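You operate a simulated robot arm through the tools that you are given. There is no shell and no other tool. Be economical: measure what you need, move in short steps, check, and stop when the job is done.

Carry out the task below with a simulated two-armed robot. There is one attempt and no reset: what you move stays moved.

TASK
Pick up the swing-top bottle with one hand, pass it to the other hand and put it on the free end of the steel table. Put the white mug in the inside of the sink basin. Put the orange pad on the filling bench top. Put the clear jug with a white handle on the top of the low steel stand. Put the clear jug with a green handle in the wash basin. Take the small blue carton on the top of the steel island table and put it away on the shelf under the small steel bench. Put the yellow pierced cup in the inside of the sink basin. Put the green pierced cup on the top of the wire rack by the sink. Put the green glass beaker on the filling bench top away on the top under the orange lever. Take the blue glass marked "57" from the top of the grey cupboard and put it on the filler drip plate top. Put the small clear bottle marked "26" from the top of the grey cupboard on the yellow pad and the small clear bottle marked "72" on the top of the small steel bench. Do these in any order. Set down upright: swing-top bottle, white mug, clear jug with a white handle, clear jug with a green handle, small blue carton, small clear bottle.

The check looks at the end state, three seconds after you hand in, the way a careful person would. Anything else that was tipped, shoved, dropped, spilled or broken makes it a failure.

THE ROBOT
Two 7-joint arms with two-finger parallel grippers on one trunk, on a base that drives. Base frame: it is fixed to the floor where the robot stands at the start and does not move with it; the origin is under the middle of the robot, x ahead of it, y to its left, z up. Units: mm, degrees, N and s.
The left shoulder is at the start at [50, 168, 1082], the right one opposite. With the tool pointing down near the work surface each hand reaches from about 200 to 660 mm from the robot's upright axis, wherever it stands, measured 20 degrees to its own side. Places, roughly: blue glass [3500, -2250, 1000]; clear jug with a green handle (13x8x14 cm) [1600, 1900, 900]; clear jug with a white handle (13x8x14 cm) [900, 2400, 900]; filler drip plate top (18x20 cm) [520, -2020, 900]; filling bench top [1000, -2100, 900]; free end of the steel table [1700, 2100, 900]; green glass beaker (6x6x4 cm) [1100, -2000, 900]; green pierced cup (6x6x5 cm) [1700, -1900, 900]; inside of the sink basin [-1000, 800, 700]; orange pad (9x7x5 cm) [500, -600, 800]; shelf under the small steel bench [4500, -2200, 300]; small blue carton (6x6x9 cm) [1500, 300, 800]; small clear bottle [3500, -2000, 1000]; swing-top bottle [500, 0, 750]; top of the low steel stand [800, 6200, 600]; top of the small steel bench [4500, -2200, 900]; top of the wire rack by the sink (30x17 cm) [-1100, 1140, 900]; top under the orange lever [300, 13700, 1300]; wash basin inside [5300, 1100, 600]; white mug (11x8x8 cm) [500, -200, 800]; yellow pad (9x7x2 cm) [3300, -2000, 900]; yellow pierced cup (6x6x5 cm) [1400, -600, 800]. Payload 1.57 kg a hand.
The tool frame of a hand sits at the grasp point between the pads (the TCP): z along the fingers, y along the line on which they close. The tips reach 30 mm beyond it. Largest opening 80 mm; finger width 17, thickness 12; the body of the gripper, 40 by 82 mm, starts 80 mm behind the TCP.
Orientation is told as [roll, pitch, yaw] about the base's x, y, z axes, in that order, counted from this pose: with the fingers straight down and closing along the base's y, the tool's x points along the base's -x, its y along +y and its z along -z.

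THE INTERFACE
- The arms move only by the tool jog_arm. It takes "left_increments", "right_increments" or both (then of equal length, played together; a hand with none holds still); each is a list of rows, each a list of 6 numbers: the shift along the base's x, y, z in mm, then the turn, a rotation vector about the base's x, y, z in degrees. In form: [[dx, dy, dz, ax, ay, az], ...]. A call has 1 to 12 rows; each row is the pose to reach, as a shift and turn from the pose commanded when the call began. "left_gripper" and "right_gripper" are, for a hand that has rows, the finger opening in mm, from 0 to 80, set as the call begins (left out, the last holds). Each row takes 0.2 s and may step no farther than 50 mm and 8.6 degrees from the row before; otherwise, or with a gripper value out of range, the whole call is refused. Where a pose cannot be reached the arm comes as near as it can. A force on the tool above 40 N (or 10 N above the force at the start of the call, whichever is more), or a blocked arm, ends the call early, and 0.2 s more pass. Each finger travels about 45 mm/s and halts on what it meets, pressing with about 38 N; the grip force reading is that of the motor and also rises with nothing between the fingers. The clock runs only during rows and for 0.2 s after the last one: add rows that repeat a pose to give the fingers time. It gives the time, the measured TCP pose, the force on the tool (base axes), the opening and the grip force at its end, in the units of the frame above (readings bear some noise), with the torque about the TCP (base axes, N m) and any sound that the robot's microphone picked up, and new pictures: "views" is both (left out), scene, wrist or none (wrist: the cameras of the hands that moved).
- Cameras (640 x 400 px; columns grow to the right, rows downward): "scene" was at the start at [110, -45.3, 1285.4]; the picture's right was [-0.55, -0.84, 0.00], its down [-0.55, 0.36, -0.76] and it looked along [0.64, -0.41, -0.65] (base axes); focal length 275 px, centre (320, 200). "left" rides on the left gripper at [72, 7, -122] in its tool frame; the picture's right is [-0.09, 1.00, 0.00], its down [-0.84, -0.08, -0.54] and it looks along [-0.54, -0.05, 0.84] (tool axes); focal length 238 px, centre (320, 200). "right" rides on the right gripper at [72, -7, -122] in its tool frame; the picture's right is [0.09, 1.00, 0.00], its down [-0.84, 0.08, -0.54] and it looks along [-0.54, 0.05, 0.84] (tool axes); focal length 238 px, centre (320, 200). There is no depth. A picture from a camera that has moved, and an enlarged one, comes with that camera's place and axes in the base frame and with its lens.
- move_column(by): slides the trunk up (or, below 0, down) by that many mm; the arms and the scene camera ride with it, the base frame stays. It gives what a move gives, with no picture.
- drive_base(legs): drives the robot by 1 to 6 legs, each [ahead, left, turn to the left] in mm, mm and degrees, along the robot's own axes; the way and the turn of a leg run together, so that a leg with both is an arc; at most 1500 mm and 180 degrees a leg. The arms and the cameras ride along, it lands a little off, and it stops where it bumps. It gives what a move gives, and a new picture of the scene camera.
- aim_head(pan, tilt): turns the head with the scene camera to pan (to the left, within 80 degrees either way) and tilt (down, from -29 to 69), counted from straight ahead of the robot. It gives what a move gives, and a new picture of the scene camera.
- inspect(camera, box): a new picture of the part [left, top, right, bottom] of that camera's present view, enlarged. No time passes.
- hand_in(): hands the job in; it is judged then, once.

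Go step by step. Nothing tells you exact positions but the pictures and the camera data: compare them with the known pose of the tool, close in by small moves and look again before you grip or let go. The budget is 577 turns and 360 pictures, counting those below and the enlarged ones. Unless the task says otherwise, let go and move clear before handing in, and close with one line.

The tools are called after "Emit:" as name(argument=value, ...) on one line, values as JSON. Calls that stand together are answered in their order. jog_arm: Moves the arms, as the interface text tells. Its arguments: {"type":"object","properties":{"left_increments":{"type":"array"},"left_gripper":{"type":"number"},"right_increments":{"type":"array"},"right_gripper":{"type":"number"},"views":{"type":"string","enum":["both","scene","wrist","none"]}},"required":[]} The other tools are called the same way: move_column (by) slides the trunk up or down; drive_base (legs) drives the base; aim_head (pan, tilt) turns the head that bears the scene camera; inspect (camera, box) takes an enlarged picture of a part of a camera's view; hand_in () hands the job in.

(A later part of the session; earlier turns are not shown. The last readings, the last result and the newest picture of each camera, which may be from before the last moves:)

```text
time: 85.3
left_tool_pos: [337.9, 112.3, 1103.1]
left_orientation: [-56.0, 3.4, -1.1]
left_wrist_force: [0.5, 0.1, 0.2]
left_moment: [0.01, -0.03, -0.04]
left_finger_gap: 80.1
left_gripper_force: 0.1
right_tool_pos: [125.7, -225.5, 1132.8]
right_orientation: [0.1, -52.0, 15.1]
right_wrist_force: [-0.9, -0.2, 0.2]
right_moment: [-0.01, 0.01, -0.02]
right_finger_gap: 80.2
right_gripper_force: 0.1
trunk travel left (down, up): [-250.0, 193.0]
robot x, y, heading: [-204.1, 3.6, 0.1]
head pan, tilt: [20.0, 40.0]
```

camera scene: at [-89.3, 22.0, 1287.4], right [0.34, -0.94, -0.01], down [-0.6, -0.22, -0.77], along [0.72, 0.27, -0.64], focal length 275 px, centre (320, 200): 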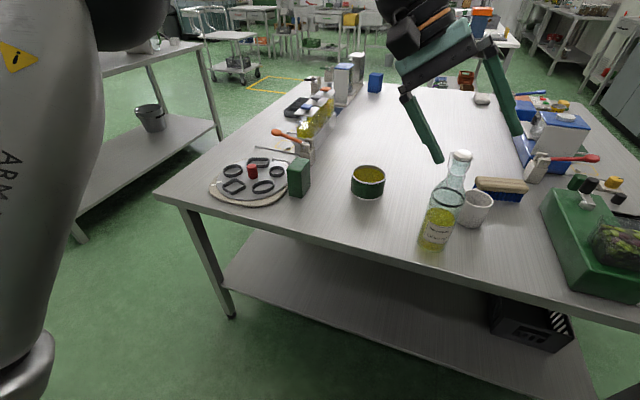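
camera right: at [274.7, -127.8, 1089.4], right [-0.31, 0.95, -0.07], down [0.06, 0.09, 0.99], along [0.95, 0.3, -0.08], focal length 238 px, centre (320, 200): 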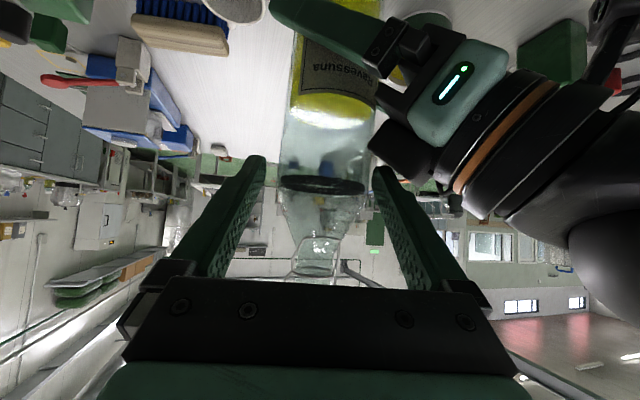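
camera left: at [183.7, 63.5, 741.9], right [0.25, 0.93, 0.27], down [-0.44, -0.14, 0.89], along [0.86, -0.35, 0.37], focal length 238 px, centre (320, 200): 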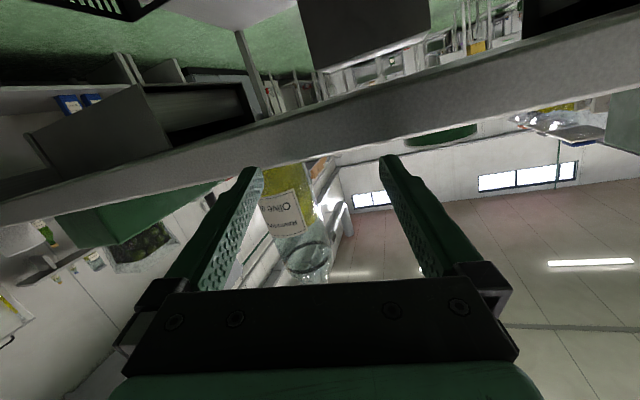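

Emit:
jog_arm(left_increments=[[20, 4, -2, 0, -4.85, 6.97], [39, 12, -1, 0, -9.69, 13.94], [57, 23, 2, 0, -14.5, 20.9], [73, 37, 8, 0, -19.4, 27.9], [87, 55, 16, 0, -24.2, 34.85], [97, 75, 25, 0, -29.1, 41.8], [114, 95, 39, 0, -33.9, 48.8], [127, 117, 54, 0, -38.8, 55.8], [136, 140, 70, 0, -43.6, 62.7], [141, 164, 87, 0, -48.5, 69.7], [142, 188, 104, 0, -53.3, 76.7], [138, 212, 121, 0, -58.1, 83.6]], views="scene")

```text
time: 87.9
left_tool_pos: [476.2, 331.1, 1225.5]
left_orientation: [-96.3, -32.4, 100.6]
left_wrist_force: [-0.3, -0.1, 0.4]
left_moment: [0.0, 0.03, -0.02]
left_finger_gap: 80.1
left_gripper_force: 0.0
left hand out of reach, approached as far as the arm can: row 2, 3, 4, 5, 6, 7, 8, 12
right_tool_pos: [125.6, -225.3, 1132.7]
right_orientation: [0.2, -51.9, 15.1]
right_wrist_force: [-0.4, -0.7, -0.4]
right_moment: [0.0, 0.06, -0.02]
right_finger_gap: 80.1
right_gripper_force: 0.0
trunk travel left (down, up): [-250.0, 193.0]
robot x, y, heading: [-203.5, -1.5, 0.5]
head pan, tilt: [20.0, 40.0]
camera scene: at [-83.1, 30.7, 1286.3], right [0.35, -0.94, 0.0], down [-0.6, -0.22, -0.77], along [0.72, 0.26, -0.64], focal length 275 px, centre (320, 200)
```

scene: 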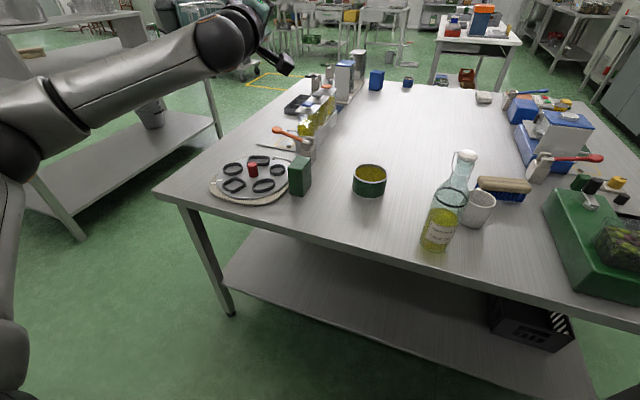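

The tool points forward with the elbow outside. Now bring it down to the zero orientation.

Emit:
jog_arm(left_increments=[[-1, -12, -22, 3.17, 6.76, -3.64], [-1, -24, -45, 6.33, 13.5, -7.27], [-2, -35, -68, 9.5, 20.3, -10.9], [-9, -43, -90, 12.7, 27, -14.5], [-20, -50, -112, 15.8, 33.8, -18.2], [-32, -56, -133, 19, 40.5, -21.8], [-47, -60, -153, 22.2, 47.3, -25.4], [-67, -60, -170, 25.3, 54, -29.1], [-87, -60, -187, 28.5, 60.8, -32.7], [-107, -59, -202, 31.7, 67.6, -36.4], [-131, -52, -209, 34.8, 74.3, -40], [-155, -44, -216, 38, 81.1, -43.6]], views="scene")

```text
time: 90.5
left_tool_pos: [320.0, 283.7, 1009.8]
left_orientation: [-5.0, -8.7, 5.2]
left_wrist_force: [0.7, -0.1, 1.1]
left_moment: [-0.02, 0.04, -0.04]
left_finger_gap: 80.2
left_gripper_force: 0.0
right_tool_pos: [125.0, -225.9, 1131.2]
right_orientation: [0.1, -51.9, 15.0]
right_wrist_force: [-0.5, -0.4, 0.1]
right_moment: [0.03, 0.0, -0.03]
right_finger_gap: 80.2
right_gripper_force: 0.0
trunk travel left (down, up): [-250.0, 193.0]
robot x, y, heading: [-204.7, 1.5, 0.3]
head pan, tilt: [20.0, 40.0]
camera scene: at [-83.5, 30.0, 1286.3], right [0.34, -0.94, 0.0], down [-0.6, -0.22, -0.77], along [0.72, 0.26, -0.64], focal length 275 px, centre (320, 200)
```

scene: 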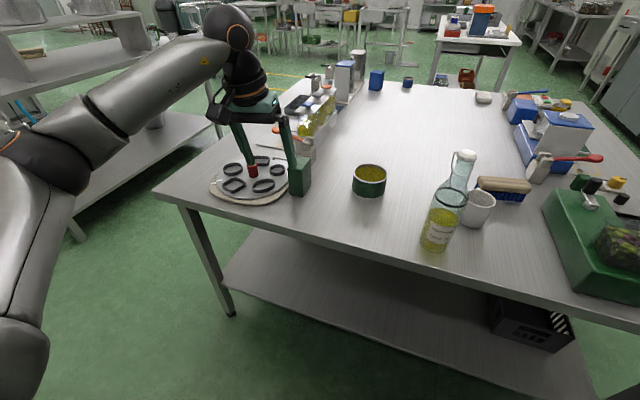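

The arm is back in its normal posture. Finish levelling and move it to the ready place.

Emit:
jog_arm(left_increments=[[-10, -45, 20, 2.4, 4.4, -2.4], [-20, -90, 40, 4.7, 8.7, -4.9], [-30, -135, 60, 4.7, 8.7, -4.9], [-40, -180, 60, 4.7, 8.7, -4.9], [-50, -220, 60, 4.7, 8.7, -4.9], [-60, -260, 60, 4.7, 8.7, -4.9], [-60, -280, 60, 4.7, 8.7, -4.9]], views="none")

```text
refused: row 1 steps farther than a row can; nothing moved
```

Emit:
jog_arm(left_increments=[[-10, -35, 15, 2.4, 4.4, -2.4], [-20, -70, 30, 4.7, 8.7, -4.9], [-30, -110, 45, 4.7, 8.7, -4.9], [-40, -150, 60, 4.7, 8.7, -4.9], [-50, -190, 60, 4.7, 8.7, -4.9], [-60, -235, 60, 4.7, 8.7, -4.9], [-60, -280, 60, 4.7, 8.7, -4.9]], views="none")

```text
time: 92.1
left_tool_pos: [259.1, 3.0, 1069.6]
left_orientation: [0.3, -0.2, 0.0]
left_wrist_force: [0.0, -0.4, 0.1]
left_moment: [0.0, 0.0, -0.01]
left_finger_gap: 79.8
left_gripper_force: 0.2
right_tool_pos: [125.9, -227.7, 1132.6]
right_orientation: [0.2, -51.9, 15.1]
right_wrist_force: [0.1, -0.1, -0.2]
right_moment: [0.0, -0.01, 0.0]
right_finger_gap: 80.6
right_gripper_force: 0.2
trunk travel left (down, up): [-250.0, 193.0]
robot x, y, heading: [-199.3, -0.2, 0.1]
head pan, tilt: [20.0, 40.0]
```

Now orient both hands: left back to the 52° grasp attitude, right straight down.

Emit:
jog_arm(left_increments=[[-15, 7, -14, -2.26, -6.22, -4.64], [-31, 14, -28, -4.52, -12.45, -9.27], [-46, 21, -41, -6.79, -18.67, -13.9], [-62, 28, -55, -9.05, -24.9, -18.55], [-77, 36, -69, -11.3, -31.1, -23.2], [-92, 43, -82, -13.6, -37.3, -27.8], [-108, 50, -96, -15.8, -43.6, -32.5], [-123, 57, -110, -18.1, -49.8, -37.1]], right_increments=[[6, -6, 5, -0.85, 6.46, -1.75], [12, -12, 10, -1.7, 12.9, -3.5], [19, -19, 15, -2.55, 19.4, -5.25], [25, -25, 20, -3.4, 25.8, -7], [31, -31, 25, -4.25, 32.3, -8.75], [37, -37, 30, -5.1, 38.8, -10.5], [44, -44, 35, -5.95, 45.2, -12.25], [50, -50, 40, -6.8, 51.7, -14]], views="none")

Emit:
aim_head(pan=0, tilt=45)

Emit:
drive_base(legs=[[150, 0, 0]])

```text
time: 93.9
left_tool_pos: [177.5, 46.1, 963.5]
left_orientation: [0.0, -52.4, -40.0]
left_wrist_force: [-0.3, -0.5, 0.1]
left_moment: [-0.01, -0.01, -0.02]
left_finger_gap: 80.0
left_gripper_force: 0.1
left hand out of reach, approached as far as the arm can: row 7, 8
right_tool_pos: [175.7, -275.0, 1173.5]
right_orientation: [0.1, 0.0, -0.1]
right_wrist_force: [0.6, 0.3, 0.3]
right_moment: [-0.01, 0.0, 0.0]
right_finger_gap: 80.1
right_gripper_force: 0.1
trunk travel left (down, up): [-250.0, 193.0]
robot x, y, heading: [-198.2, -1.3, 0.1]
head pan, tilt: [20.0, 40.0]
```

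```text
time: 94.7
left_tool_pos: [177.6, 46.0, 963.6]
left_orientation: [0.0, -52.2, -39.9]
left_wrist_force: [-0.3, 0.3, -0.2]
left_moment: [-0.02, -0.02, -0.01]
left_finger_gap: 79.9
left_gripper_force: 0.0
right_tool_pos: [176.0, -275.1, 1172.5]
right_orientation: [0.1, 0.2, 0.1]
right_wrist_force: [0.1, 0.4, 0.0]
right_moment: [0.03, 0.0, 0.02]
right_finger_gap: 80.1
right_gripper_force: 0.1
trunk travel left (down, up): [-250.0, 193.0]
robot x, y, heading: [-202.4, 1.2, 0.5]
head pan, tilt: [0.0, 45.0]
camera scene: at [-82.0, 0.9, 1279.1], right [0.0, -1.0, 0.0], down [-0.71, 0.0, -0.71], along [0.71, 0.0, -0.71], focal length 275 px, centre (320, 200)
```

scene: 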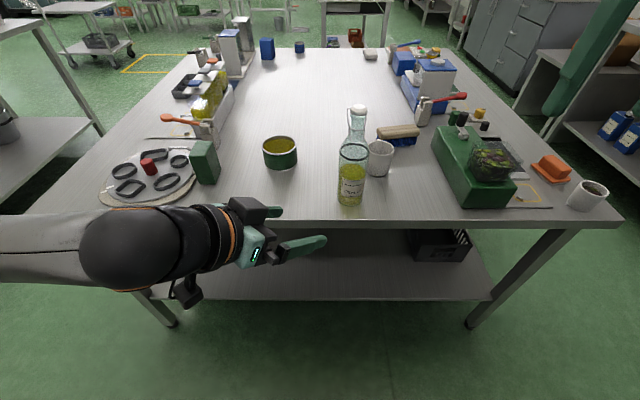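

```text
time: 96.1
left_tool_pos: [325.2, 46.8, 963.6]
left_orientation: [0.0, -52.2, -39.7]
left_wrist_force: [-0.7, 0.7, 0.6]
left_moment: [-0.04, 0.0, -0.03]
left_finger_gap: 79.9
left_gripper_force: 0.0
right_tool_pos: [325.3, -273.8, 1171.9]
right_orientation: [0.1, 0.0, 0.2]
right_wrist_force: [0.4, -0.3, 1.2]
right_moment: [-0.02, 0.0, -0.01]
right_finger_gap: 79.6
right_gripper_force: 0.0
trunk travel left (down, up): [-250.0, 193.0]
robot x, y, heading: [-53.7, 0.8, 0.4]
head pan, tilt: [0.0, 45.0]
camera scene: at [66.5, 2.0, 1279.0], right [0.01, -1.0, 0.0], down [-0.71, 0.0, -0.71], along [0.71, 0.0, -0.71], focal length 275 px, centre (320, 200)
```

scene: 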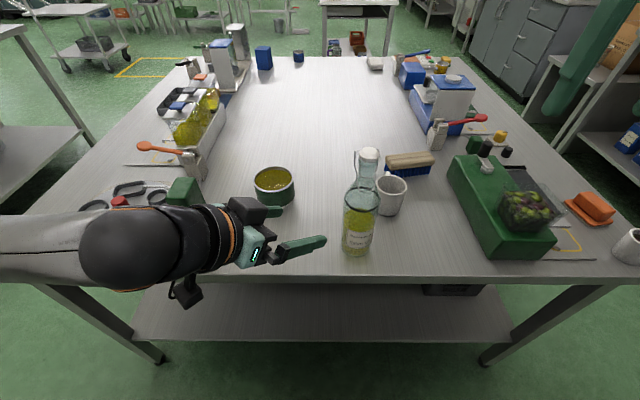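

Emit:
inspect(camera="scene", box=[310, 130, 430, 205])

```text
5.33 times, centred on (370, 168) of scene
camera zoom: at [66.5, 2.0, 1279.0], right [0.01, -1.0, 0.0], down [-0.71, 0.0, -0.71], along [0.71, 0.0, -0.71], focal length 1466 px, centre (53, 373)
```

zoom: 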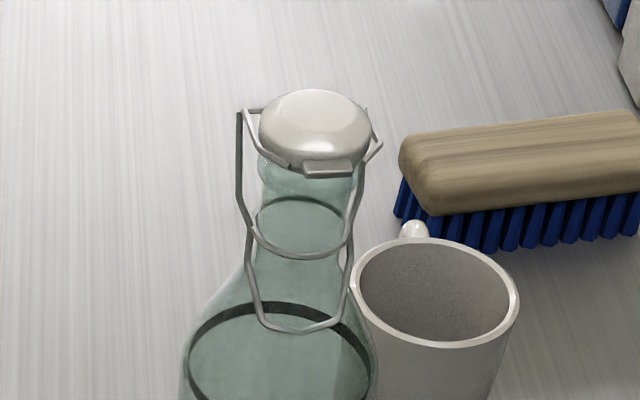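

The cap with its bail is at about (430,-78,1010). Bring the right hand above it and look with its camera.

Emit:
jog_arm(right_increments=[[19, 40, -5, 0, 0, 0], [38, 80, -15, 0, 0, 0], [57, 120, -30, 0, 0, 0], [76, 160, -40, 0, 0, 0], [100, 196, -50, 0, 0, 0]], views="both")

```text
time: 97.3
left_tool_pos: [324.9, 48.3, 964.3]
left_orientation: [0.1, -52.2, -39.7]
left_wrist_force: [0.7, 0.5, 0.4]
left_moment: [-0.03, -0.03, -0.02]
left_finger_gap: 80.0
left_gripper_force: 0.0
right_tool_pos: [422.7, -77.1, 1121.7]
right_orientation: [0.1, 0.0, 0.1]
right_wrist_force: [0.4, 0.5, 0.2]
right_moment: [0.0, -0.02, 0.0]
right_finger_gap: 80.0
right_gripper_force: 0.0
trunk travel left (down, up): [-250.0, 193.0]
robot x, y, heading: [-55.4, 0.4, 0.1]
head pan, tilt: [0.0, 45.0]
camera scene: at [66.2, 2.5, 1279.0], right [0.01, -1.0, 0.0], down [-0.71, 0.0, -0.71], along [0.71, 0.0, -0.71], focal length 275 px, centre (320, 200)
camera right: at [353.7, -83.7, 1242.9], right [-0.09, 1.0, 0.0], down [0.84, 0.08, 0.54], along [0.54, 0.05, -0.84], focal length 238 px, centre (320, 200)
```

scene: 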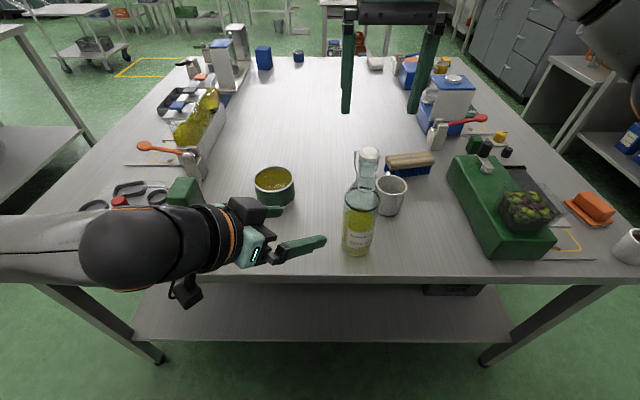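
right: 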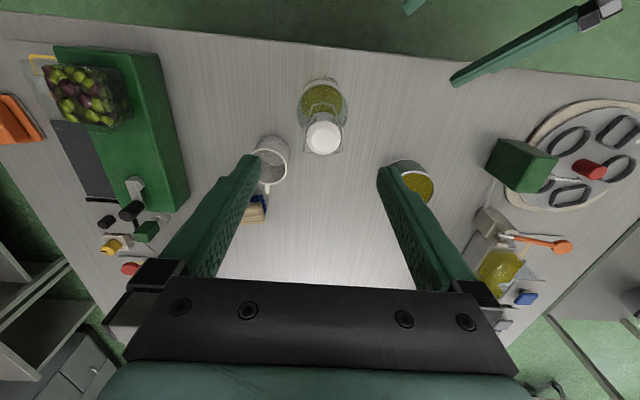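

Cap at (427,-74). Descend over it and check before closing.

Emit:
jog_arm(right_increments=[[4, 2, -40, 0, 0, 0], [4, 2, -80, 0, 0, 0], [4, 2, -110, 0, 0, 0], [4, 2, -127, 0, 0, 0], [4, 2, -127, 0, 0, 0]], views="both")

```text
time: 98.5
left_tool_pos: [324.8, 48.4, 964.6]
left_orientation: [0.0, -52.2, -39.8]
left_wrist_force: [0.8, -0.2, -0.5]
left_moment: [-0.02, 0.0, -0.01]
left_finger_gap: 80.0
left_gripper_force: 0.1
right_tool_pos: [428.5, -77.2, 997.6]
right_orientation: [0.1, 0.2, 0.1]
right_wrist_force: [1.0, -0.4, 0.5]
right_moment: [0.02, 0.01, 0.03]
right_finger_gap: 80.4
right_gripper_force: 0.0
trunk travel left (down, up): [-250.0, 193.0]
robot x, y, heading: [-53.3, -0.1, 0.6]
head pan, tilt: [0.0, 45.0]
camera scene: at [65.9, 2.0, 1279.1], right [0.01, -1.0, 0.0], down [-0.71, 0.0, -0.71], along [0.71, 0.0, -0.71], focal length 275 px, centre (320, 200)
camera right: at [357.4, -83.3, 1117.3], right [-0.09, 1.0, 0.0], down [0.84, 0.08, 0.54], along [0.54, 0.05, -0.84], focal length 238 px, centre (320, 200)
```

scene: 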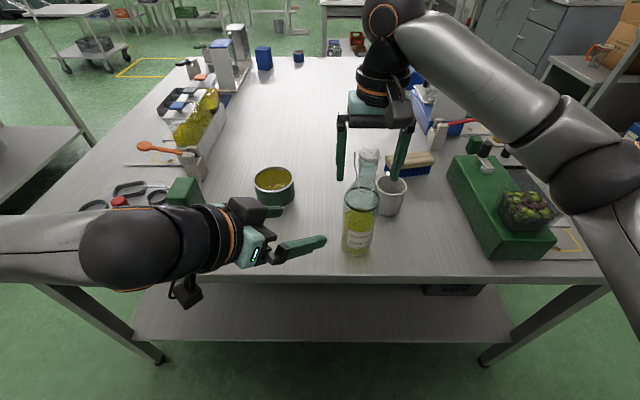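
right: 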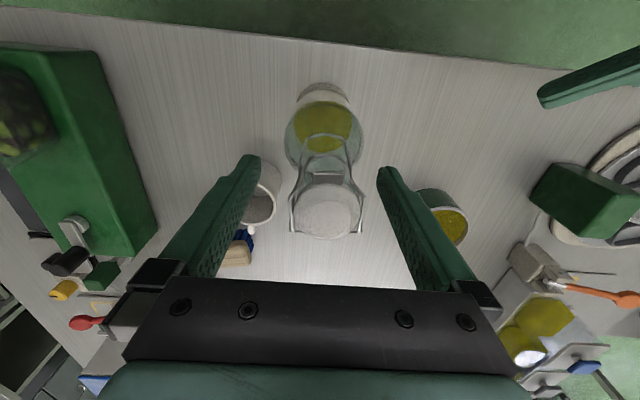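

Aligned. Shift 3 mm left and close on the cap.

Emit:
jog_arm(right_increments=[[0, 3, -3, 0, 0, 0], [0, 3, -3, 0, 0, 0], [0, 3, -3, 0, 0, 0], [0, 3, -3, 0, 0, 0], [0, 3, -3, 0, 0, 0], [0, 3, -3, 0, 0, 0]], right_gripper=20, views="wrist")

```text
time: 99.9
left_tool_pos: [324.3, 47.8, 963.9]
left_orientation: [0.1, -52.3, -39.8]
left_wrist_force: [-0.6, 0.0, -0.2]
left_moment: [-0.02, 0.01, -0.01]
left_finger_gap: 79.9
left_gripper_force: 0.1
right_tool_pos: [428.3, -73.6, 996.9]
right_orientation: [0.2, -0.2, 0.1]
right_wrist_force: [2.0, -3.7, 25.5]
right_moment: [-0.21, 0.04, -0.03]
right_finger_gap: 33.7
right_gripper_force: 37.5
trunk travel left (down, up): [-250.0, 193.0]
robot x, y, heading: [-56.7, -2.8, 0.5]
head pan, tilt: [0.0, 45.0]
camera right: at [356.1, -80.3, 1116.7], right [-0.09, 1.0, 0.0], down [0.83, 0.08, 0.55], along [0.54, 0.05, -0.84], focal length 238 px, centre (320, 200)
```

right: 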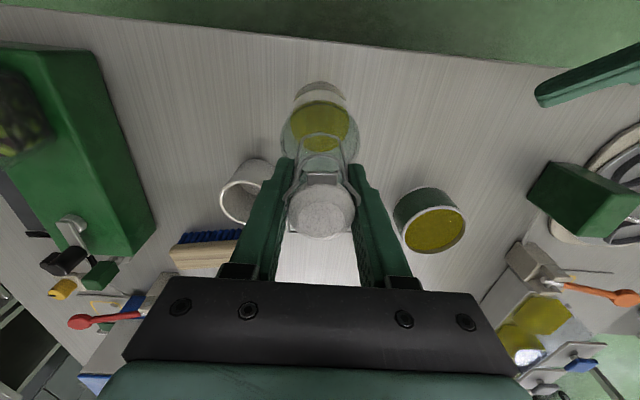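

Gripped at 34 mm. Lift slowly and check.

Emit:
jog_arm(right_increments=[[0, 0, 6, 0, 0, 0], [0, 0, 14, 0, 0, 0], [0, 0, 26, 0, 0, 0], [0, 0, 40, 0, 0, 0], [0, 0, 40, 0, 0, 0]], views="both")

```text
time: 101.1
left_tool_pos: [325.7, 47.7, 962.4]
left_orientation: [0.1, -52.2, -39.7]
left_wrist_force: [-0.8, 0.5, 0.6]
left_moment: [0.0, 0.0, 0.0]
left_finger_gap: 79.8
left_gripper_force: 0.1
right_tool_pos: [428.7, -74.6, 1031.4]
right_orientation: [0.2, 0.2, 0.2]
right_wrist_force: [1.2, -0.5, -6.6]
right_moment: [-0.03, 0.0, 0.0]
right_finger_gap: 31.6
right_gripper_force: 38.6
trunk travel left (down, up): [-250.0, 193.0]
robot x, y, heading: [-56.3, 0.3, 0.4]
head pan, tilt: [0.0, 45.0]
camera scene: at [66.5, 1.9, 1278.9], right [0.01, -1.0, 0.0], down [-0.71, 0.0, -0.71], along [0.71, 0.0, -0.71], focal length 275 px, centre (320, 200)
camera right: at [358.0, -80.1, 1152.7], right [-0.1, 1.0, 0.0], down [0.84, 0.08, 0.54], along [0.54, 0.05, -0.84], focal length 238 px, centre (320, 200)
```

scene: 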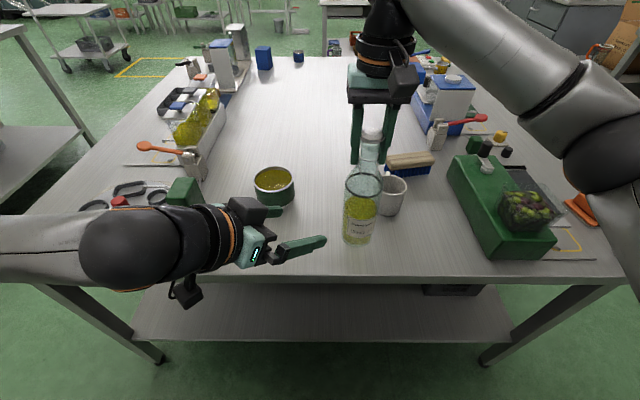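
right: 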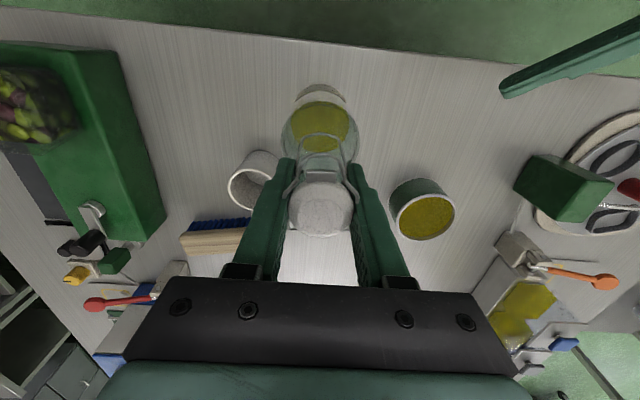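

Holding well. Raise it more while the left hand lines up for the body.

Emit:
jog_arm(right_increments=[[0, 0, 20, 0, 0, 0], [0, 0, 40, 0, 0, 0], [0, 0, 60, 0, 0, 0], [0, 0, 80, 0, 0, 0]], left_increments=[[0, 0, 20, 0, 0, 0], [4, -15, 40, 0, 0, 0], [8, -30, 58, 0, 0, 0], [12, -47, 74, 0, 0, 0]], views="both")

```text
time: 102.1
left_tool_pos: [335.9, -0.2, 1037.1]
left_orientation: [0.0, -52.1, -39.6]
left_wrist_force: [-0.3, -0.3, -0.4]
left_moment: [0.0, -0.01, -0.01]
left_finger_gap: 79.8
left_gripper_force: 0.0
right_tool_pos: [429.5, -72.8, 1114.7]
right_orientation: [0.1, 0.1, 0.2]
right_wrist_force: [0.2, 0.4, -7.3]
right_moment: [0.0, 0.01, 0.02]
right_finger_gap: 31.9
right_gripper_force: 38.0
trunk travel left (down, up): [-250.0, 193.0]
robot x, y, heading: [-51.4, 0.1, 0.4]
head pan, tilt: [0.0, 45.0]
camera scene: at [66.2, 1.8, 1279.0], right [0.01, -1.0, 0.0], down [-0.71, 0.0, -0.71], along [0.71, 0.0, -0.71], focal length 275 px, centre (320, 200)
camera right: at [358.9, -79.5, 1234.7], right [-0.1, 1.0, 0.0], down [0.84, 0.08, 0.54], along [0.54, 0.05, -0.84], focal length 238 px, centre (320, 200)
camera left: at [232.9, 94.4, 1055.5], right [0.68, 0.73, 0.07], down [0.02, -0.11, 0.99], along [0.73, -0.67, -0.09], focal length 238 px, centre (320, 200)
```

scene: 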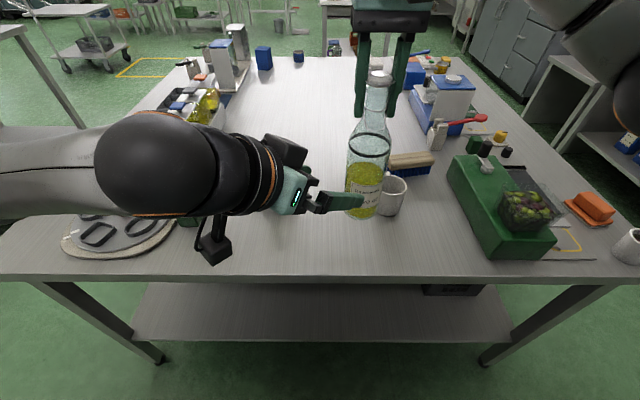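
right: 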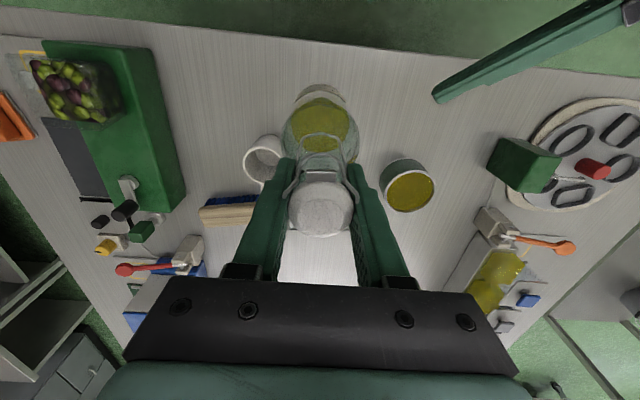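
left: 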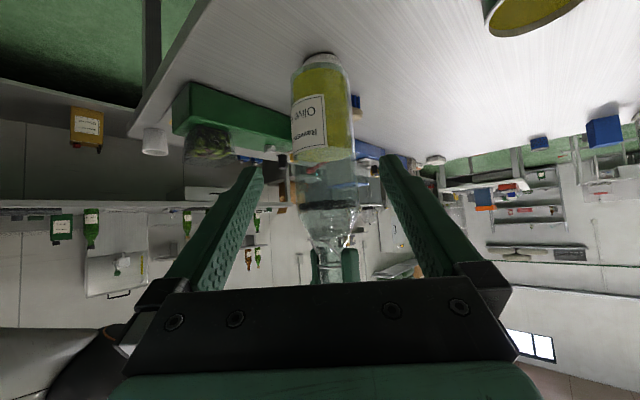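

The body is centred for the left hand. Advance and close.

Emit:
jog_arm(left_increments=[[23, -19, -23, 0, 0, 0], [46, -38, -46, 0, 0, 0], [69, -56, -69, 0, 0, 0], [91, -74, -91, 0, 0, 0], [91, -74, -91, 0, 0, 0]], views="wrist")

Emit:
jog_arm(left_increments=[[0, 0, 0, 0, 0, 0], [0, 0, 0, 0, 0, 0], [0, 0, 0, 0, 0, 0], [0, 0, 0, 0, 0, 0]], left_gripper=50, views="none")

```text
time: 103.3
left_tool_pos: [427.7, -75.6, 946.0]
left_orientation: [0.0, -52.1, -39.8]
left_wrist_force: [-0.1, -0.4, 0.2]
left_moment: [-0.03, -0.04, -0.01]
left_finger_gap: 80.0
left_gripper_force: 0.0
right_tool_pos: [430.1, -73.3, 1113.8]
right_orientation: [0.2, 0.1, 0.2]
right_wrist_force: [0.0, 0.0, -6.1]
right_moment: [0.02, -0.06, -0.02]
right_finger_gap: 31.8
right_gripper_force: 38.5
trunk travel left (down, up): [-250.0, 193.0]
robot x, y, heading: [-53.9, 1.2, 0.3]
head pan, tilt: [0.0, 45.0]
camera left: at [324.9, 19.5, 964.4], right [0.68, 0.73, 0.07], down [0.02, -0.11, 0.99], along [0.73, -0.67, -0.09], focal length 238 px, centre (320, 200)
```

left: 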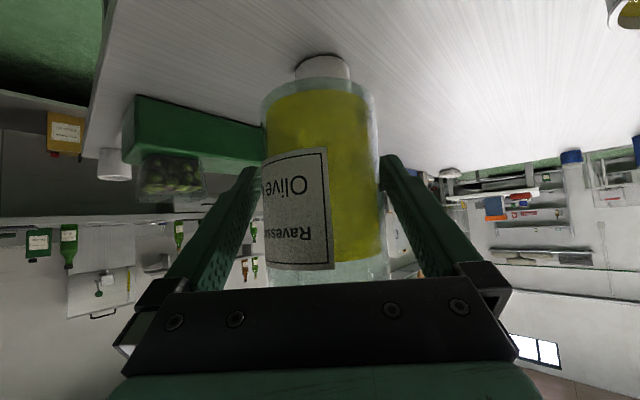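

```text
time: 104.3
left_tool_pos: [428.5, -74.3, 946.7]
left_orientation: [0.0, -52.1, -39.6]
left_wrist_force: [3.7, 1.6, -0.6]
left_moment: [0.31, 0.46, 0.21]
left_finger_gap: 67.3
left_gripper_force: 37.9
right_tool_pos: [429.5, -73.4, 1113.7]
right_orientation: [0.2, 0.1, 0.3]
right_wrist_force: [-3.6, -1.1, -4.2]
right_moment: [-0.56, 0.15, -0.18]
right_finger_gap: 31.7
right_gripper_force: 38.2
trunk travel left (down, up): [-250.0, 193.0]
robot x, y, heading: [-55.5, -0.8, 0.4]
head pan, tilt: [0.0, 45.0]
```

Both hands hold it. Right hand opens and withdraws upward.

Emit:
jog_arm(right_increments=[[0, 0, 0, 0, 0, 0], [0, 0, 0, 0, 0, 0], [0, 0, 0, 0, 0, 0], [0, 0, 0, 0, 0, 0], [0, 0, 0, 0, 0, 0], [0, 0, 30, 0, 0, 0], [0, 0, 70, 0, 0, 0], [0, 0, 110, 0, 0, 0], [-20, -30, 110, 0, 0, 0], [-30, -70, 110, 0, 0, 0]], right_gripper=80, views="both")

```text
time: 106.5
left_tool_pos: [427.6, -76.1, 946.7]
left_orientation: [0.0, -52.1, -39.7]
left_wrist_force: [0.9, 0.0, -0.5]
left_moment: [-0.05, -0.06, 0.01]
left_finger_gap: 67.4
left_gripper_force: 37.9
right_tool_pos: [399.1, -144.2, 1221.7]
right_orientation: [0.2, 0.1, 0.2]
right_wrist_force: [0.2, -0.6, -1.3]
right_moment: [0.02, 0.01, 0.04]
right_finger_gap: 79.9
right_gripper_force: 0.1
right hand out of reach, approached as far as the arm can: row 8
trunk travel left (down, up): [-250.0, 193.0]
robot x, y, heading: [-54.0, 3.0, 0.4]
head pan, tilt: [0.0, 45.0]
camera scene: at [66.4, 1.3, 1279.0], right [0.01, -1.0, 0.0], down [-0.71, 0.0, -0.71], along [0.71, 0.01, -0.71], focal length 275 px, centre (320, 200)
camera right: at [328.9, -150.9, 1341.9], right [-0.1, 1.0, 0.0], down [0.84, 0.08, 0.54], along [0.54, 0.05, -0.84], focal length 238 px, centre (320, 200)
```

scene: 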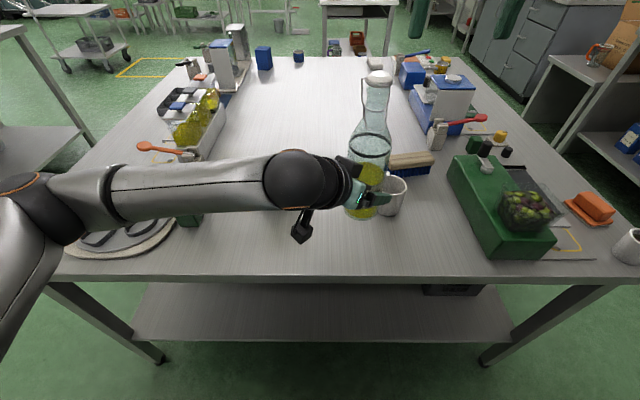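
right: 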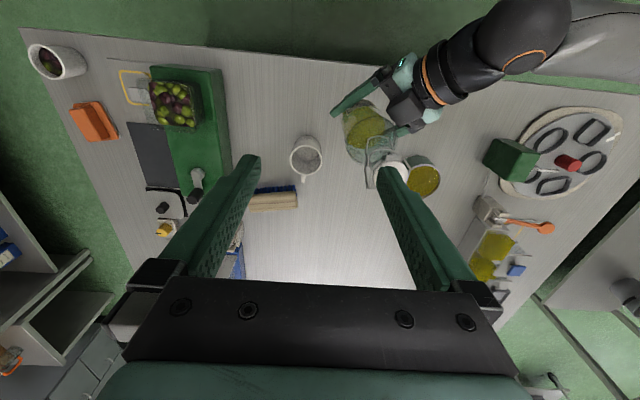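

Handover done: the left hand has the bottle. Tuck it aside, then go for the mug with the right hand.

Emit:
jog_arm(left_increments=[[-20, 30, 15, 0, 0, 0], [-40, 60, 30, 0, 0, 0], [-60, 90, 45, 0, 0, 0], [-75, 120, 60, 0, 0, 0], [-80, 150, 70, 0, 0, 0]], right_increments=[[10, -5, -10, 0, 0, 0], [20, -10, -20, 0, 0, 0], [30, -15, -30, 0, 0, 0], [40, -20, -40, 0, 0, 0], [50, -25, -60, 0, 0, 0]], views="none")

Emit:
drive_base(legs=[[60, 0, 0]])

Emit:
inspect(camera="right", box=[200, 100, 440, 250])

```text
time: 107.7
left_tool_pos: [347.3, 75.2, 1018.4]
left_orientation: [0.0, -52.2, -39.7]
left_wrist_force: [0.7, -0.3, -6.0]
left_moment: [0.0, -0.03, -0.02]
left_finger_gap: 67.3
left_gripper_force: 37.9
right_tool_pos: [449.7, -167.2, 1162.3]
right_orientation: [0.1, 0.1, 0.1]
right_wrist_force: [-0.3, -0.3, 0.4]
right_moment: [0.02, 0.0, -0.03]
right_finger_gap: 79.7
right_gripper_force: 0.1
trunk travel left (down, up): [-250.0, 193.0]
robot x, y, heading: [-54.4, 2.6, 0.6]
head pan, tilt: [0.0, 45.0]
```

```text
time: 108.6
left_tool_pos: [408.5, 74.4, 1018.4]
left_orientation: [-0.1, -52.2, -39.6]
left_wrist_force: [0.1, 0.4, -6.6]
left_moment: [0.01, -0.01, 0.02]
left_finger_gap: 67.3
left_gripper_force: 37.7
right_tool_pos: [508.7, -168.1, 1161.3]
right_orientation: [0.2, 0.2, 0.1]
right_wrist_force: [-0.3, 0.6, 0.7]
right_moment: [-0.04, 0.02, 0.0]
right_finger_gap: 80.0
right_gripper_force: 0.1
trunk travel left (down, up): [-250.0, 193.0]
robot x, y, heading: [5.4, 0.9, 0.3]
head pan, tilt: [0.0, 45.0]
camera scene: at [126.6, 2.4, 1278.9], right [0.01, -1.0, 0.0], down [-0.71, 0.0, -0.71], along [0.71, 0.0, -0.71], focal length 275 px, centre (320, 200)
```

scene: 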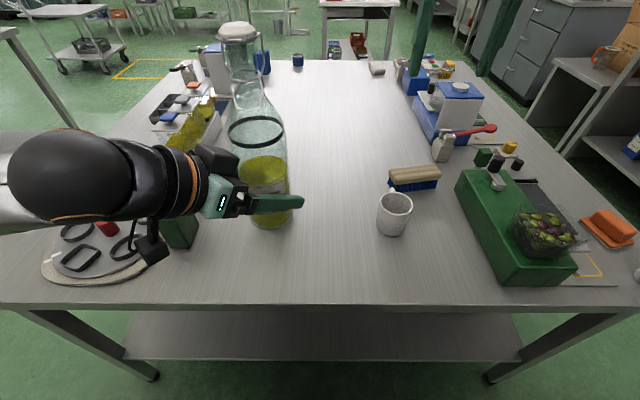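

```text
2.67 times, centred on (320, 175) of right
camera zoom: at [439.0, -173.3, 1283.5], right [-0.09, 1.0, 0.0], down [0.84, 0.08, 0.54], along [0.54, 0.05, -0.84], focal length 636 px, centre (320, 267)
```

zoom: 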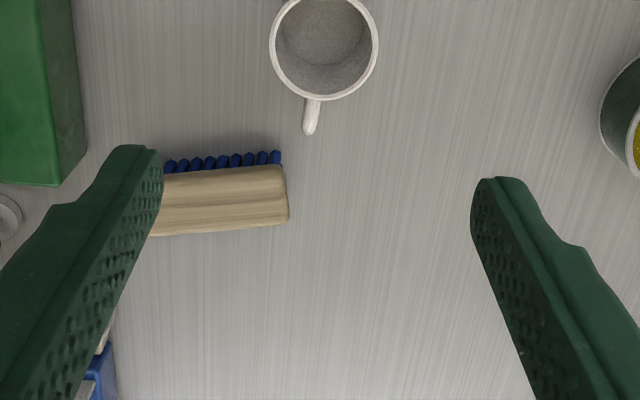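

Mug rim centre is at (542,-161), diameter ~71, handle toward +x. I'll pinch its wall on the right side; descend above it with the fingers at 44 mm.

Emit:
jog_arm(right_increments=[[10, -8, -45, 0, 0, 0], [20, -16, -90, 0, 0, 0], [30, -24, -135, 0, 0, 0], [33, -27, -180, 0, 0, 0], [33, -27, -225, 0, 0, 0], [33, -27, -255, 0, 0, 0], [33, -27, -255, 0, 0, 0]], right_gripper=44, views="both")

```text
time: 110.2
left_tool_pos: [408.7, 75.8, 1018.3]
left_orientation: [0.0, -52.2, -39.6]
left_wrist_force: [0.5, 0.4, -6.4]
left_moment: [0.01, -0.03, 0.01]
left_finger_gap: 67.3
left_gripper_force: 37.7
right_tool_pos: [542.4, -194.6, 909.3]
right_orientation: [0.1, 0.1, 0.1]
right_wrist_force: [-0.1, 0.6, 0.2]
right_moment: [0.0, 0.01, -0.02]
right_finger_gap: 44.2
right_gripper_force: 0.0
trunk travel left (down, up): [-250.0, 193.0]
robot x, y, heading: [4.1, -3.2, 0.5]
head pan, tilt: [0.0, 45.0]
camera scene: at [125.9, 2.4, 1279.0], right [0.01, -1.0, 0.0], down [-0.71, 0.0, -0.71], along [0.71, 0.0, -0.71], focal length 275 px, centre (320, 200)
camera right: at [471.2, -200.7, 1029.7], right [-0.09, 1.0, 0.0], down [0.84, 0.08, 0.54], along [0.54, 0.05, -0.84], focal length 238 px, centre (320, 200)
```

scene: 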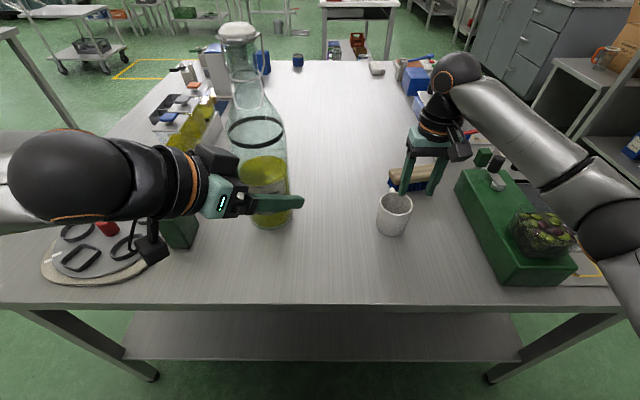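
right: 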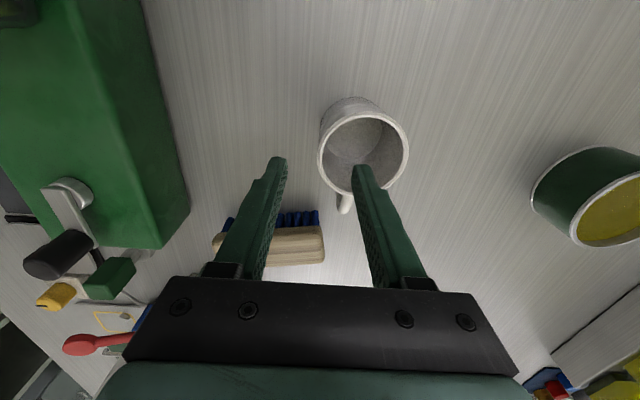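

The right wall is centred between the fingers. Descend and grip.

Emit:
jog_arm(right_increments=[[-2, 0, -25, 0, 0, 0], [-2, 0, -50, 0, 0, 0], [-2, 0, -63, 0, 0, 0], [-2, 0, -63, 0, 0, 0]], views="wrist")

Emit:
jog_arm(right_increments=[[0, 0, 0, 0, 0, 0], [0, 0, 0, 0, 0, 0], [0, 0, 0, 0, 0, 0], [0, 0, 0, 0, 0, 0]], right_gripper=0, views="none")

```text
time: 111.2
left_tool_pos: [407.4, 75.4, 1016.9]
left_orientation: [0.0, -52.2, -39.7]
left_wrist_force: [1.0, 1.2, -4.9]
left_moment: [-0.04, 0.0, -0.04]
left_finger_gap: 67.4
left_gripper_force: 37.7
right_tool_pos: [539.4, -193.3, 844.1]
right_orientation: [0.2, 0.0, 0.2]
right_wrist_force: [-0.2, 0.8, 0.7]
right_moment: [0.0, 0.02, -0.01]
right_finger_gap: 44.1
right_gripper_force: 0.2
trunk travel left (down, up): [-250.0, 193.0]
robot x, y, heading: [6.7, 3.2, 0.6]
head pan, tilt: [0.0, 45.0]
camera right: at [468.7, -200.3, 964.9], right [-0.1, 1.0, 0.0], down [0.84, 0.08, 0.54], along [0.54, 0.05, -0.84], focal length 238 px, centre (320, 200)
```

right: 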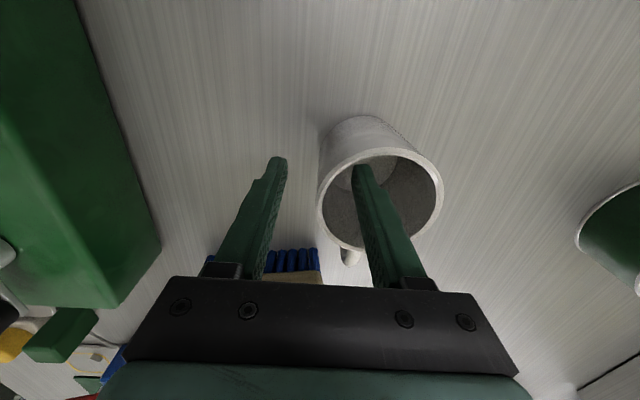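

```text
time: 112.2
left_tool_pos: [407.0, 76.7, 1017.9]
left_orientation: [0.0, -52.3, -39.7]
left_wrist_force: [-0.3, -0.6, -5.8]
left_moment: [0.02, 0.01, 0.03]
left_finger_gap: 67.5
left_gripper_force: 37.7
right_tool_pos: [539.5, -193.8, 844.4]
right_orientation: [0.1, -0.1, 0.1]
right_wrist_force: [3.0, 1.4, 5.7]
right_moment: [0.49, -0.14, -0.16]
right_finger_gap: 5.1
right_gripper_force: 25.1
trunk travel left (down, up): [-250.0, 193.0]
robot x, y, heading: [7.0, 1.9, 0.5]
head pan, tilt: [0.0, 45.0]
```

Emit:
jog_arm(right_increments=[[0, 0, 10, 0, 0, 0], [0, 0, 30, 0, 0, 0], [0, 0, 60, 0, 0, 0], [-10, 0, 100, 0, 0, 0], [-20, 0, 140, 0, 0, 0], [-40, -10, 180, 0, 0, 0], [-60, -20, 200, 0, 0, 0]], views="both")

```text
time: 113.8
left_tool_pos: [408.3, 75.0, 1017.2]
left_orientation: [0.0, -52.2, -39.8]
left_wrist_force: [-0.7, 0.0, -6.5]
left_moment: [-0.01, 0.03, 0.03]
left_finger_gap: 67.4
left_gripper_force: 38.2
right_tool_pos: [476.4, -213.7, 1045.2]
right_orientation: [0.2, 0.1, 0.1]
right_wrist_force: [0.7, -0.4, 0.9]
right_moment: [0.0, -0.03, 0.0]
right_finger_gap: 0.0
right_gripper_force: 22.0
trunk travel left (down, up): [-250.0, 193.0]
robot x, y, heading: [3.4, -0.9, 0.1]
head pan, tilt: [0.0, 45.0]
camera scene: at [125.6, 2.2, 1279.0], right [0.01, -1.0, 0.0], down [-0.71, 0.0, -0.71], along [0.71, 0.0, -0.71], focal length 275 px, centre (320, 200)
camera right: at [406.2, -220.7, 1166.9], right [-0.09, 1.0, 0.0], down [0.84, 0.08, 0.54], along [0.54, 0.05, -0.84], focal length 238 px, centre (320, 200)
```

scene: 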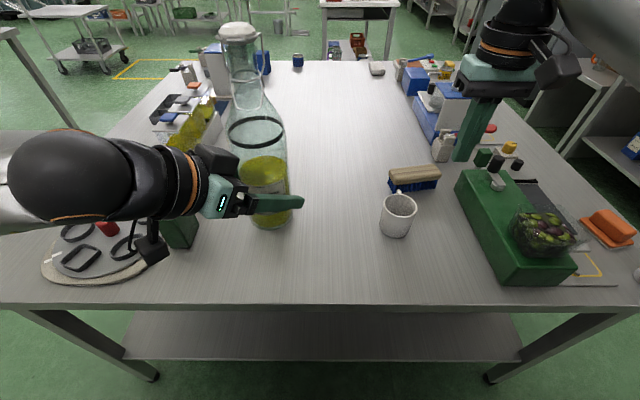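
right: 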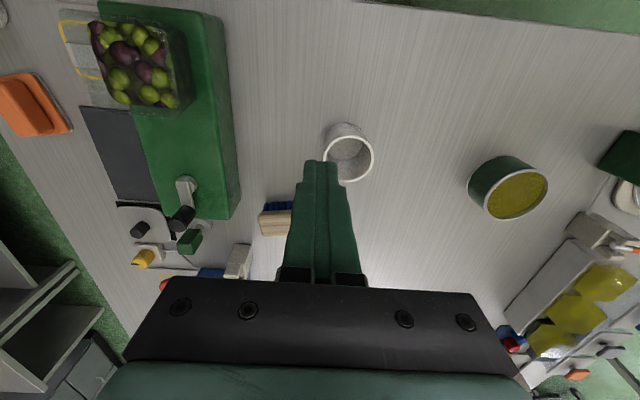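

The pinch slipped off; the mug is still standing, slightly shifted to about (530,-168). I'll grip it across its 71 mm diameter instead.

Emit:
jog_arm(right_increments=[[15, 12, -10, 0, 0, 0], [35, 30, -40, 0, 0, 0], [55, 46, -80, 0, 0, 0], [55, 46, -120, 0, 0, 0], [55, 46, -135, 0, 0, 0], [55, 46, -135, 0, 0, 0]], right_gripper=80, views="wrist")

```text
time: 115.2
left_tool_pos: [407.5, 75.8, 1016.6]
left_orientation: [0.1, -52.3, -39.7]
left_wrist_force: [0.4, 0.6, -6.3]
left_moment: [-0.02, -0.01, -0.01]
left_finger_gap: 67.2
left_gripper_force: 38.1
right_tool_pos: [533.6, -167.6, 910.6]
right_orientation: [0.2, 0.1, 0.2]
right_wrist_force: [-1.1, -0.9, 0.5]
right_moment: [0.0, 0.0, 0.0]
right_finger_gap: 80.1
right_gripper_force: 0.1
trunk travel left (down, up): [-250.0, 193.0]
robot x, y, heading: [3.2, 1.1, 0.5]
head pan, tilt: [0.0, 45.0]
camera right: at [463.2, -174.5, 1030.7], right [-0.09, 1.0, 0.0], down [0.84, 0.08, 0.54], along [0.54, 0.05, -0.84], focal length 238 px, centre (320, 200)
```

right: 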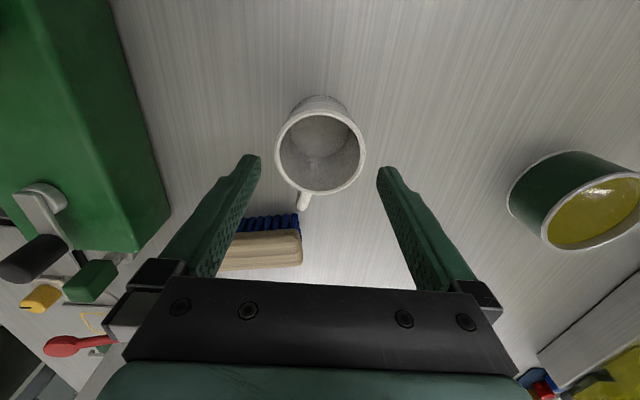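

Centred. Descend around the mug and close.

Emit:
jog_arm(right_increments=[[-1, 0, -30, 0, 0, 0], [-1, 0, -60, 0, 0, 0], [-1, 0, -85, 0, 0, 0], [-1, 0, -85, 0, 0, 0]], views="none")

Emit:
jog_arm(right_increments=[[0, 0, 0, 0, 0, 0], [0, 0, 0, 0, 0, 0], [0, 0, 0, 0, 0, 0], [0, 0, 0, 0, 0, 0], [0, 0, 0, 0, 0, 0], [0, 0, 8, 0, 0, 0], [0, 0, 20, 0, 0, 0], [0, 0, 40, 0, 0, 0], [0, 0, 40, 0, 0, 0]], right_gripper=50, views="both")

```text
time: 116.2
left_tool_pos: [408.3, 75.7, 1018.0]
left_orientation: [0.0, -52.1, -39.7]
left_wrist_force: [0.4, 0.6, -6.5]
left_moment: [0.02, 0.0, 0.01]
left_finger_gap: 67.3
left_gripper_force: 37.8
right_tool_pos: [535.1, -167.3, 824.8]
right_orientation: [0.2, 0.0, 0.1]
right_wrist_force: [0.3, 0.1, -0.7]
right_moment: [-0.01, 0.02, 0.03]
right_finger_gap: 80.1
right_gripper_force: 0.1
trunk travel left (down, up): [-250.0, 193.0]
robot x, y, heading: [6.0, 0.2, 0.3]
head pan, tilt: [0.0, 45.0]
```

```text
time: 118.2
left_tool_pos: [408.1, 75.6, 1016.7]
left_orientation: [0.0, -52.2, -39.7]
left_wrist_force: [1.1, 0.2, -5.6]
left_moment: [-0.02, 0.01, -0.04]
left_finger_gap: 67.4
left_gripper_force: 37.8
right_tool_pos: [534.0, -169.3, 865.0]
right_orientation: [0.2, 0.1, 0.1]
right_wrist_force: [0.5, -0.9, -2.6]
right_moment: [-0.01, 0.0, -0.04]
right_finger_gap: 69.3
right_gripper_force: 38.4
trunk travel left (down, up): [-250.0, 193.0]
robot x, y, heading: [7.1, 1.6, 0.4]
head pan, tilt: [0.0, 45.0]
camera scene: at [126.1, 2.3, 1279.0], right [0.01, -1.0, 0.0], down [-0.71, 0.0, -0.71], along [0.71, 0.0, -0.71], focal length 275 px, centre (320, 200)
camera right: at [463.4, -175.0, 985.9], right [-0.09, 1.0, 0.0], down [0.84, 0.08, 0.54], along [0.54, 0.05, -0.84], focal length 238 px, centre (320, 200)
```

scene: 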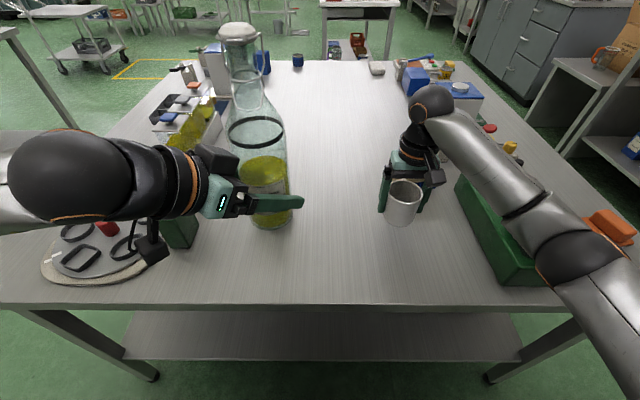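
right: 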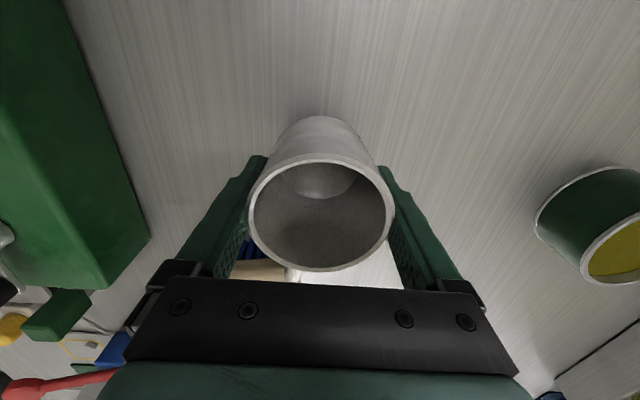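

The mug is held. Raise and tuck both hands, back off from the table and turn toward the sink to look.

Emit:
jog_arm(right_increments=[[-20, -10, 40, 0, 0, 0], [-50, -20, 80, 0, 0, 0], [-80, -30, 120, 0, 0, 0], [-110, -40, 160, 0, 0, 0], [-130, -50, 180, 0, 0, 0]], left_increments=[[0, 10, 10, 0, 0, 0], [0, 20, 20, 0, 0, 0], [0, 30, 30, 0, 0, 0], [0, 40, 40, 0, 0, 0], [0, 50, 50, 0, 0, 0]], views="none")

Emit:
aim_head(pan=0, tilt=35)

Emit:
drive_base(legs=[[-350, 0, 0], [0, 0, 120]])

```text
refused: row 2 steps farther than a row can; nothing moved
```

```text
time: 119.0
left_tool_pos: [406.5, 74.6, 1018.6]
left_orientation: [0.0, -52.1, -39.7]
left_wrist_force: [-0.6, -0.3, -6.7]
left_moment: [-0.03, 0.02, -0.01]
left_finger_gap: 67.2
left_gripper_force: 37.7
right_tool_pos: [534.3, -169.2, 865.6]
right_orientation: [0.0, 0.2, 0.0]
right_wrist_force: [0.1, -0.5, -2.1]
right_moment: [-0.02, 0.04, 0.01]
right_finger_gap: 69.2
right_gripper_force: 38.0
trunk travel left (down, up): [-250.0, 193.0]
robot x, y, heading: [4.2, 2.6, 0.3]
head pan, tilt: [0.0, 35.0]
camera scene: at [132.8, 2.4, 1293.7], right [0.01, -1.0, 0.0], down [-0.57, 0.0, -0.82], along [0.82, 0.0, -0.57], focal length 275 px, centre (320, 200)
```

scene: 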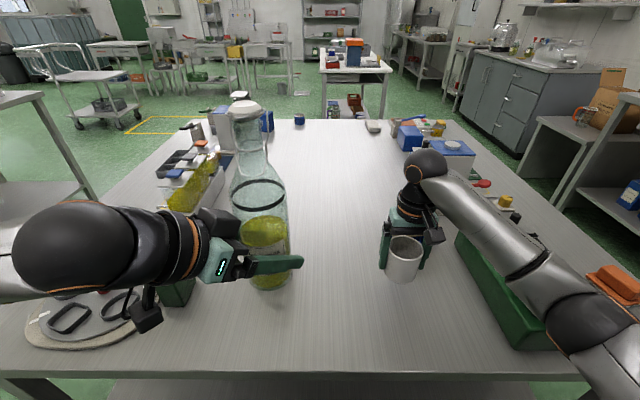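

```text
time: 126.2
left_tool_pos: [-600.8, 316.4, 1018.8]
left_orientation: [-0.1, -52.1, 79.1]
left_wrist_force: [-0.1, 0.5, -6.0]
left_moment: [-0.02, 0.04, 0.03]
left_finger_gap: 67.4
left_gripper_force: 37.7
right_tool_pos: [-448.0, 544.7, 864.3]
right_orientation: [0.0, 0.1, 119.1]
right_wrist_force: [-0.5, -0.4, -2.7]
right_moment: [-0.01, -0.04, 0.01]
right_finger_gap: 66.2
right_gripper_force: 37.7
trunk travel left (down, up): [-250.0, 193.0]
robot x, y, heading: [-338.2, 0.6, 119.1]
head pan, tilt: [0.0, 35.0]
camera scene: at [-404.8, 112.5, 1293.8], right [0.87, 0.49, 0.0], down [0.28, -0.5, -0.82], along [-0.4, 0.71, -0.57], focal length 275 px, centre (320, 200)
```

scene: 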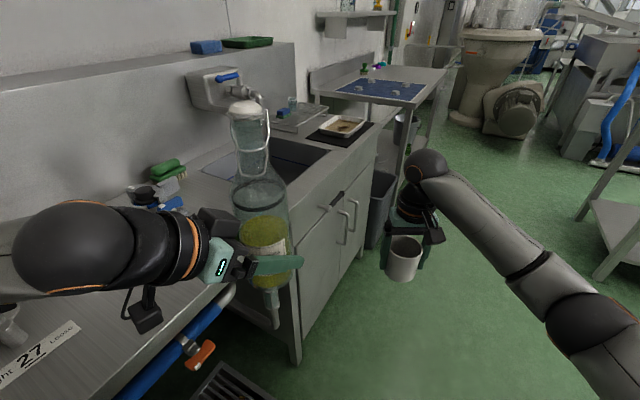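

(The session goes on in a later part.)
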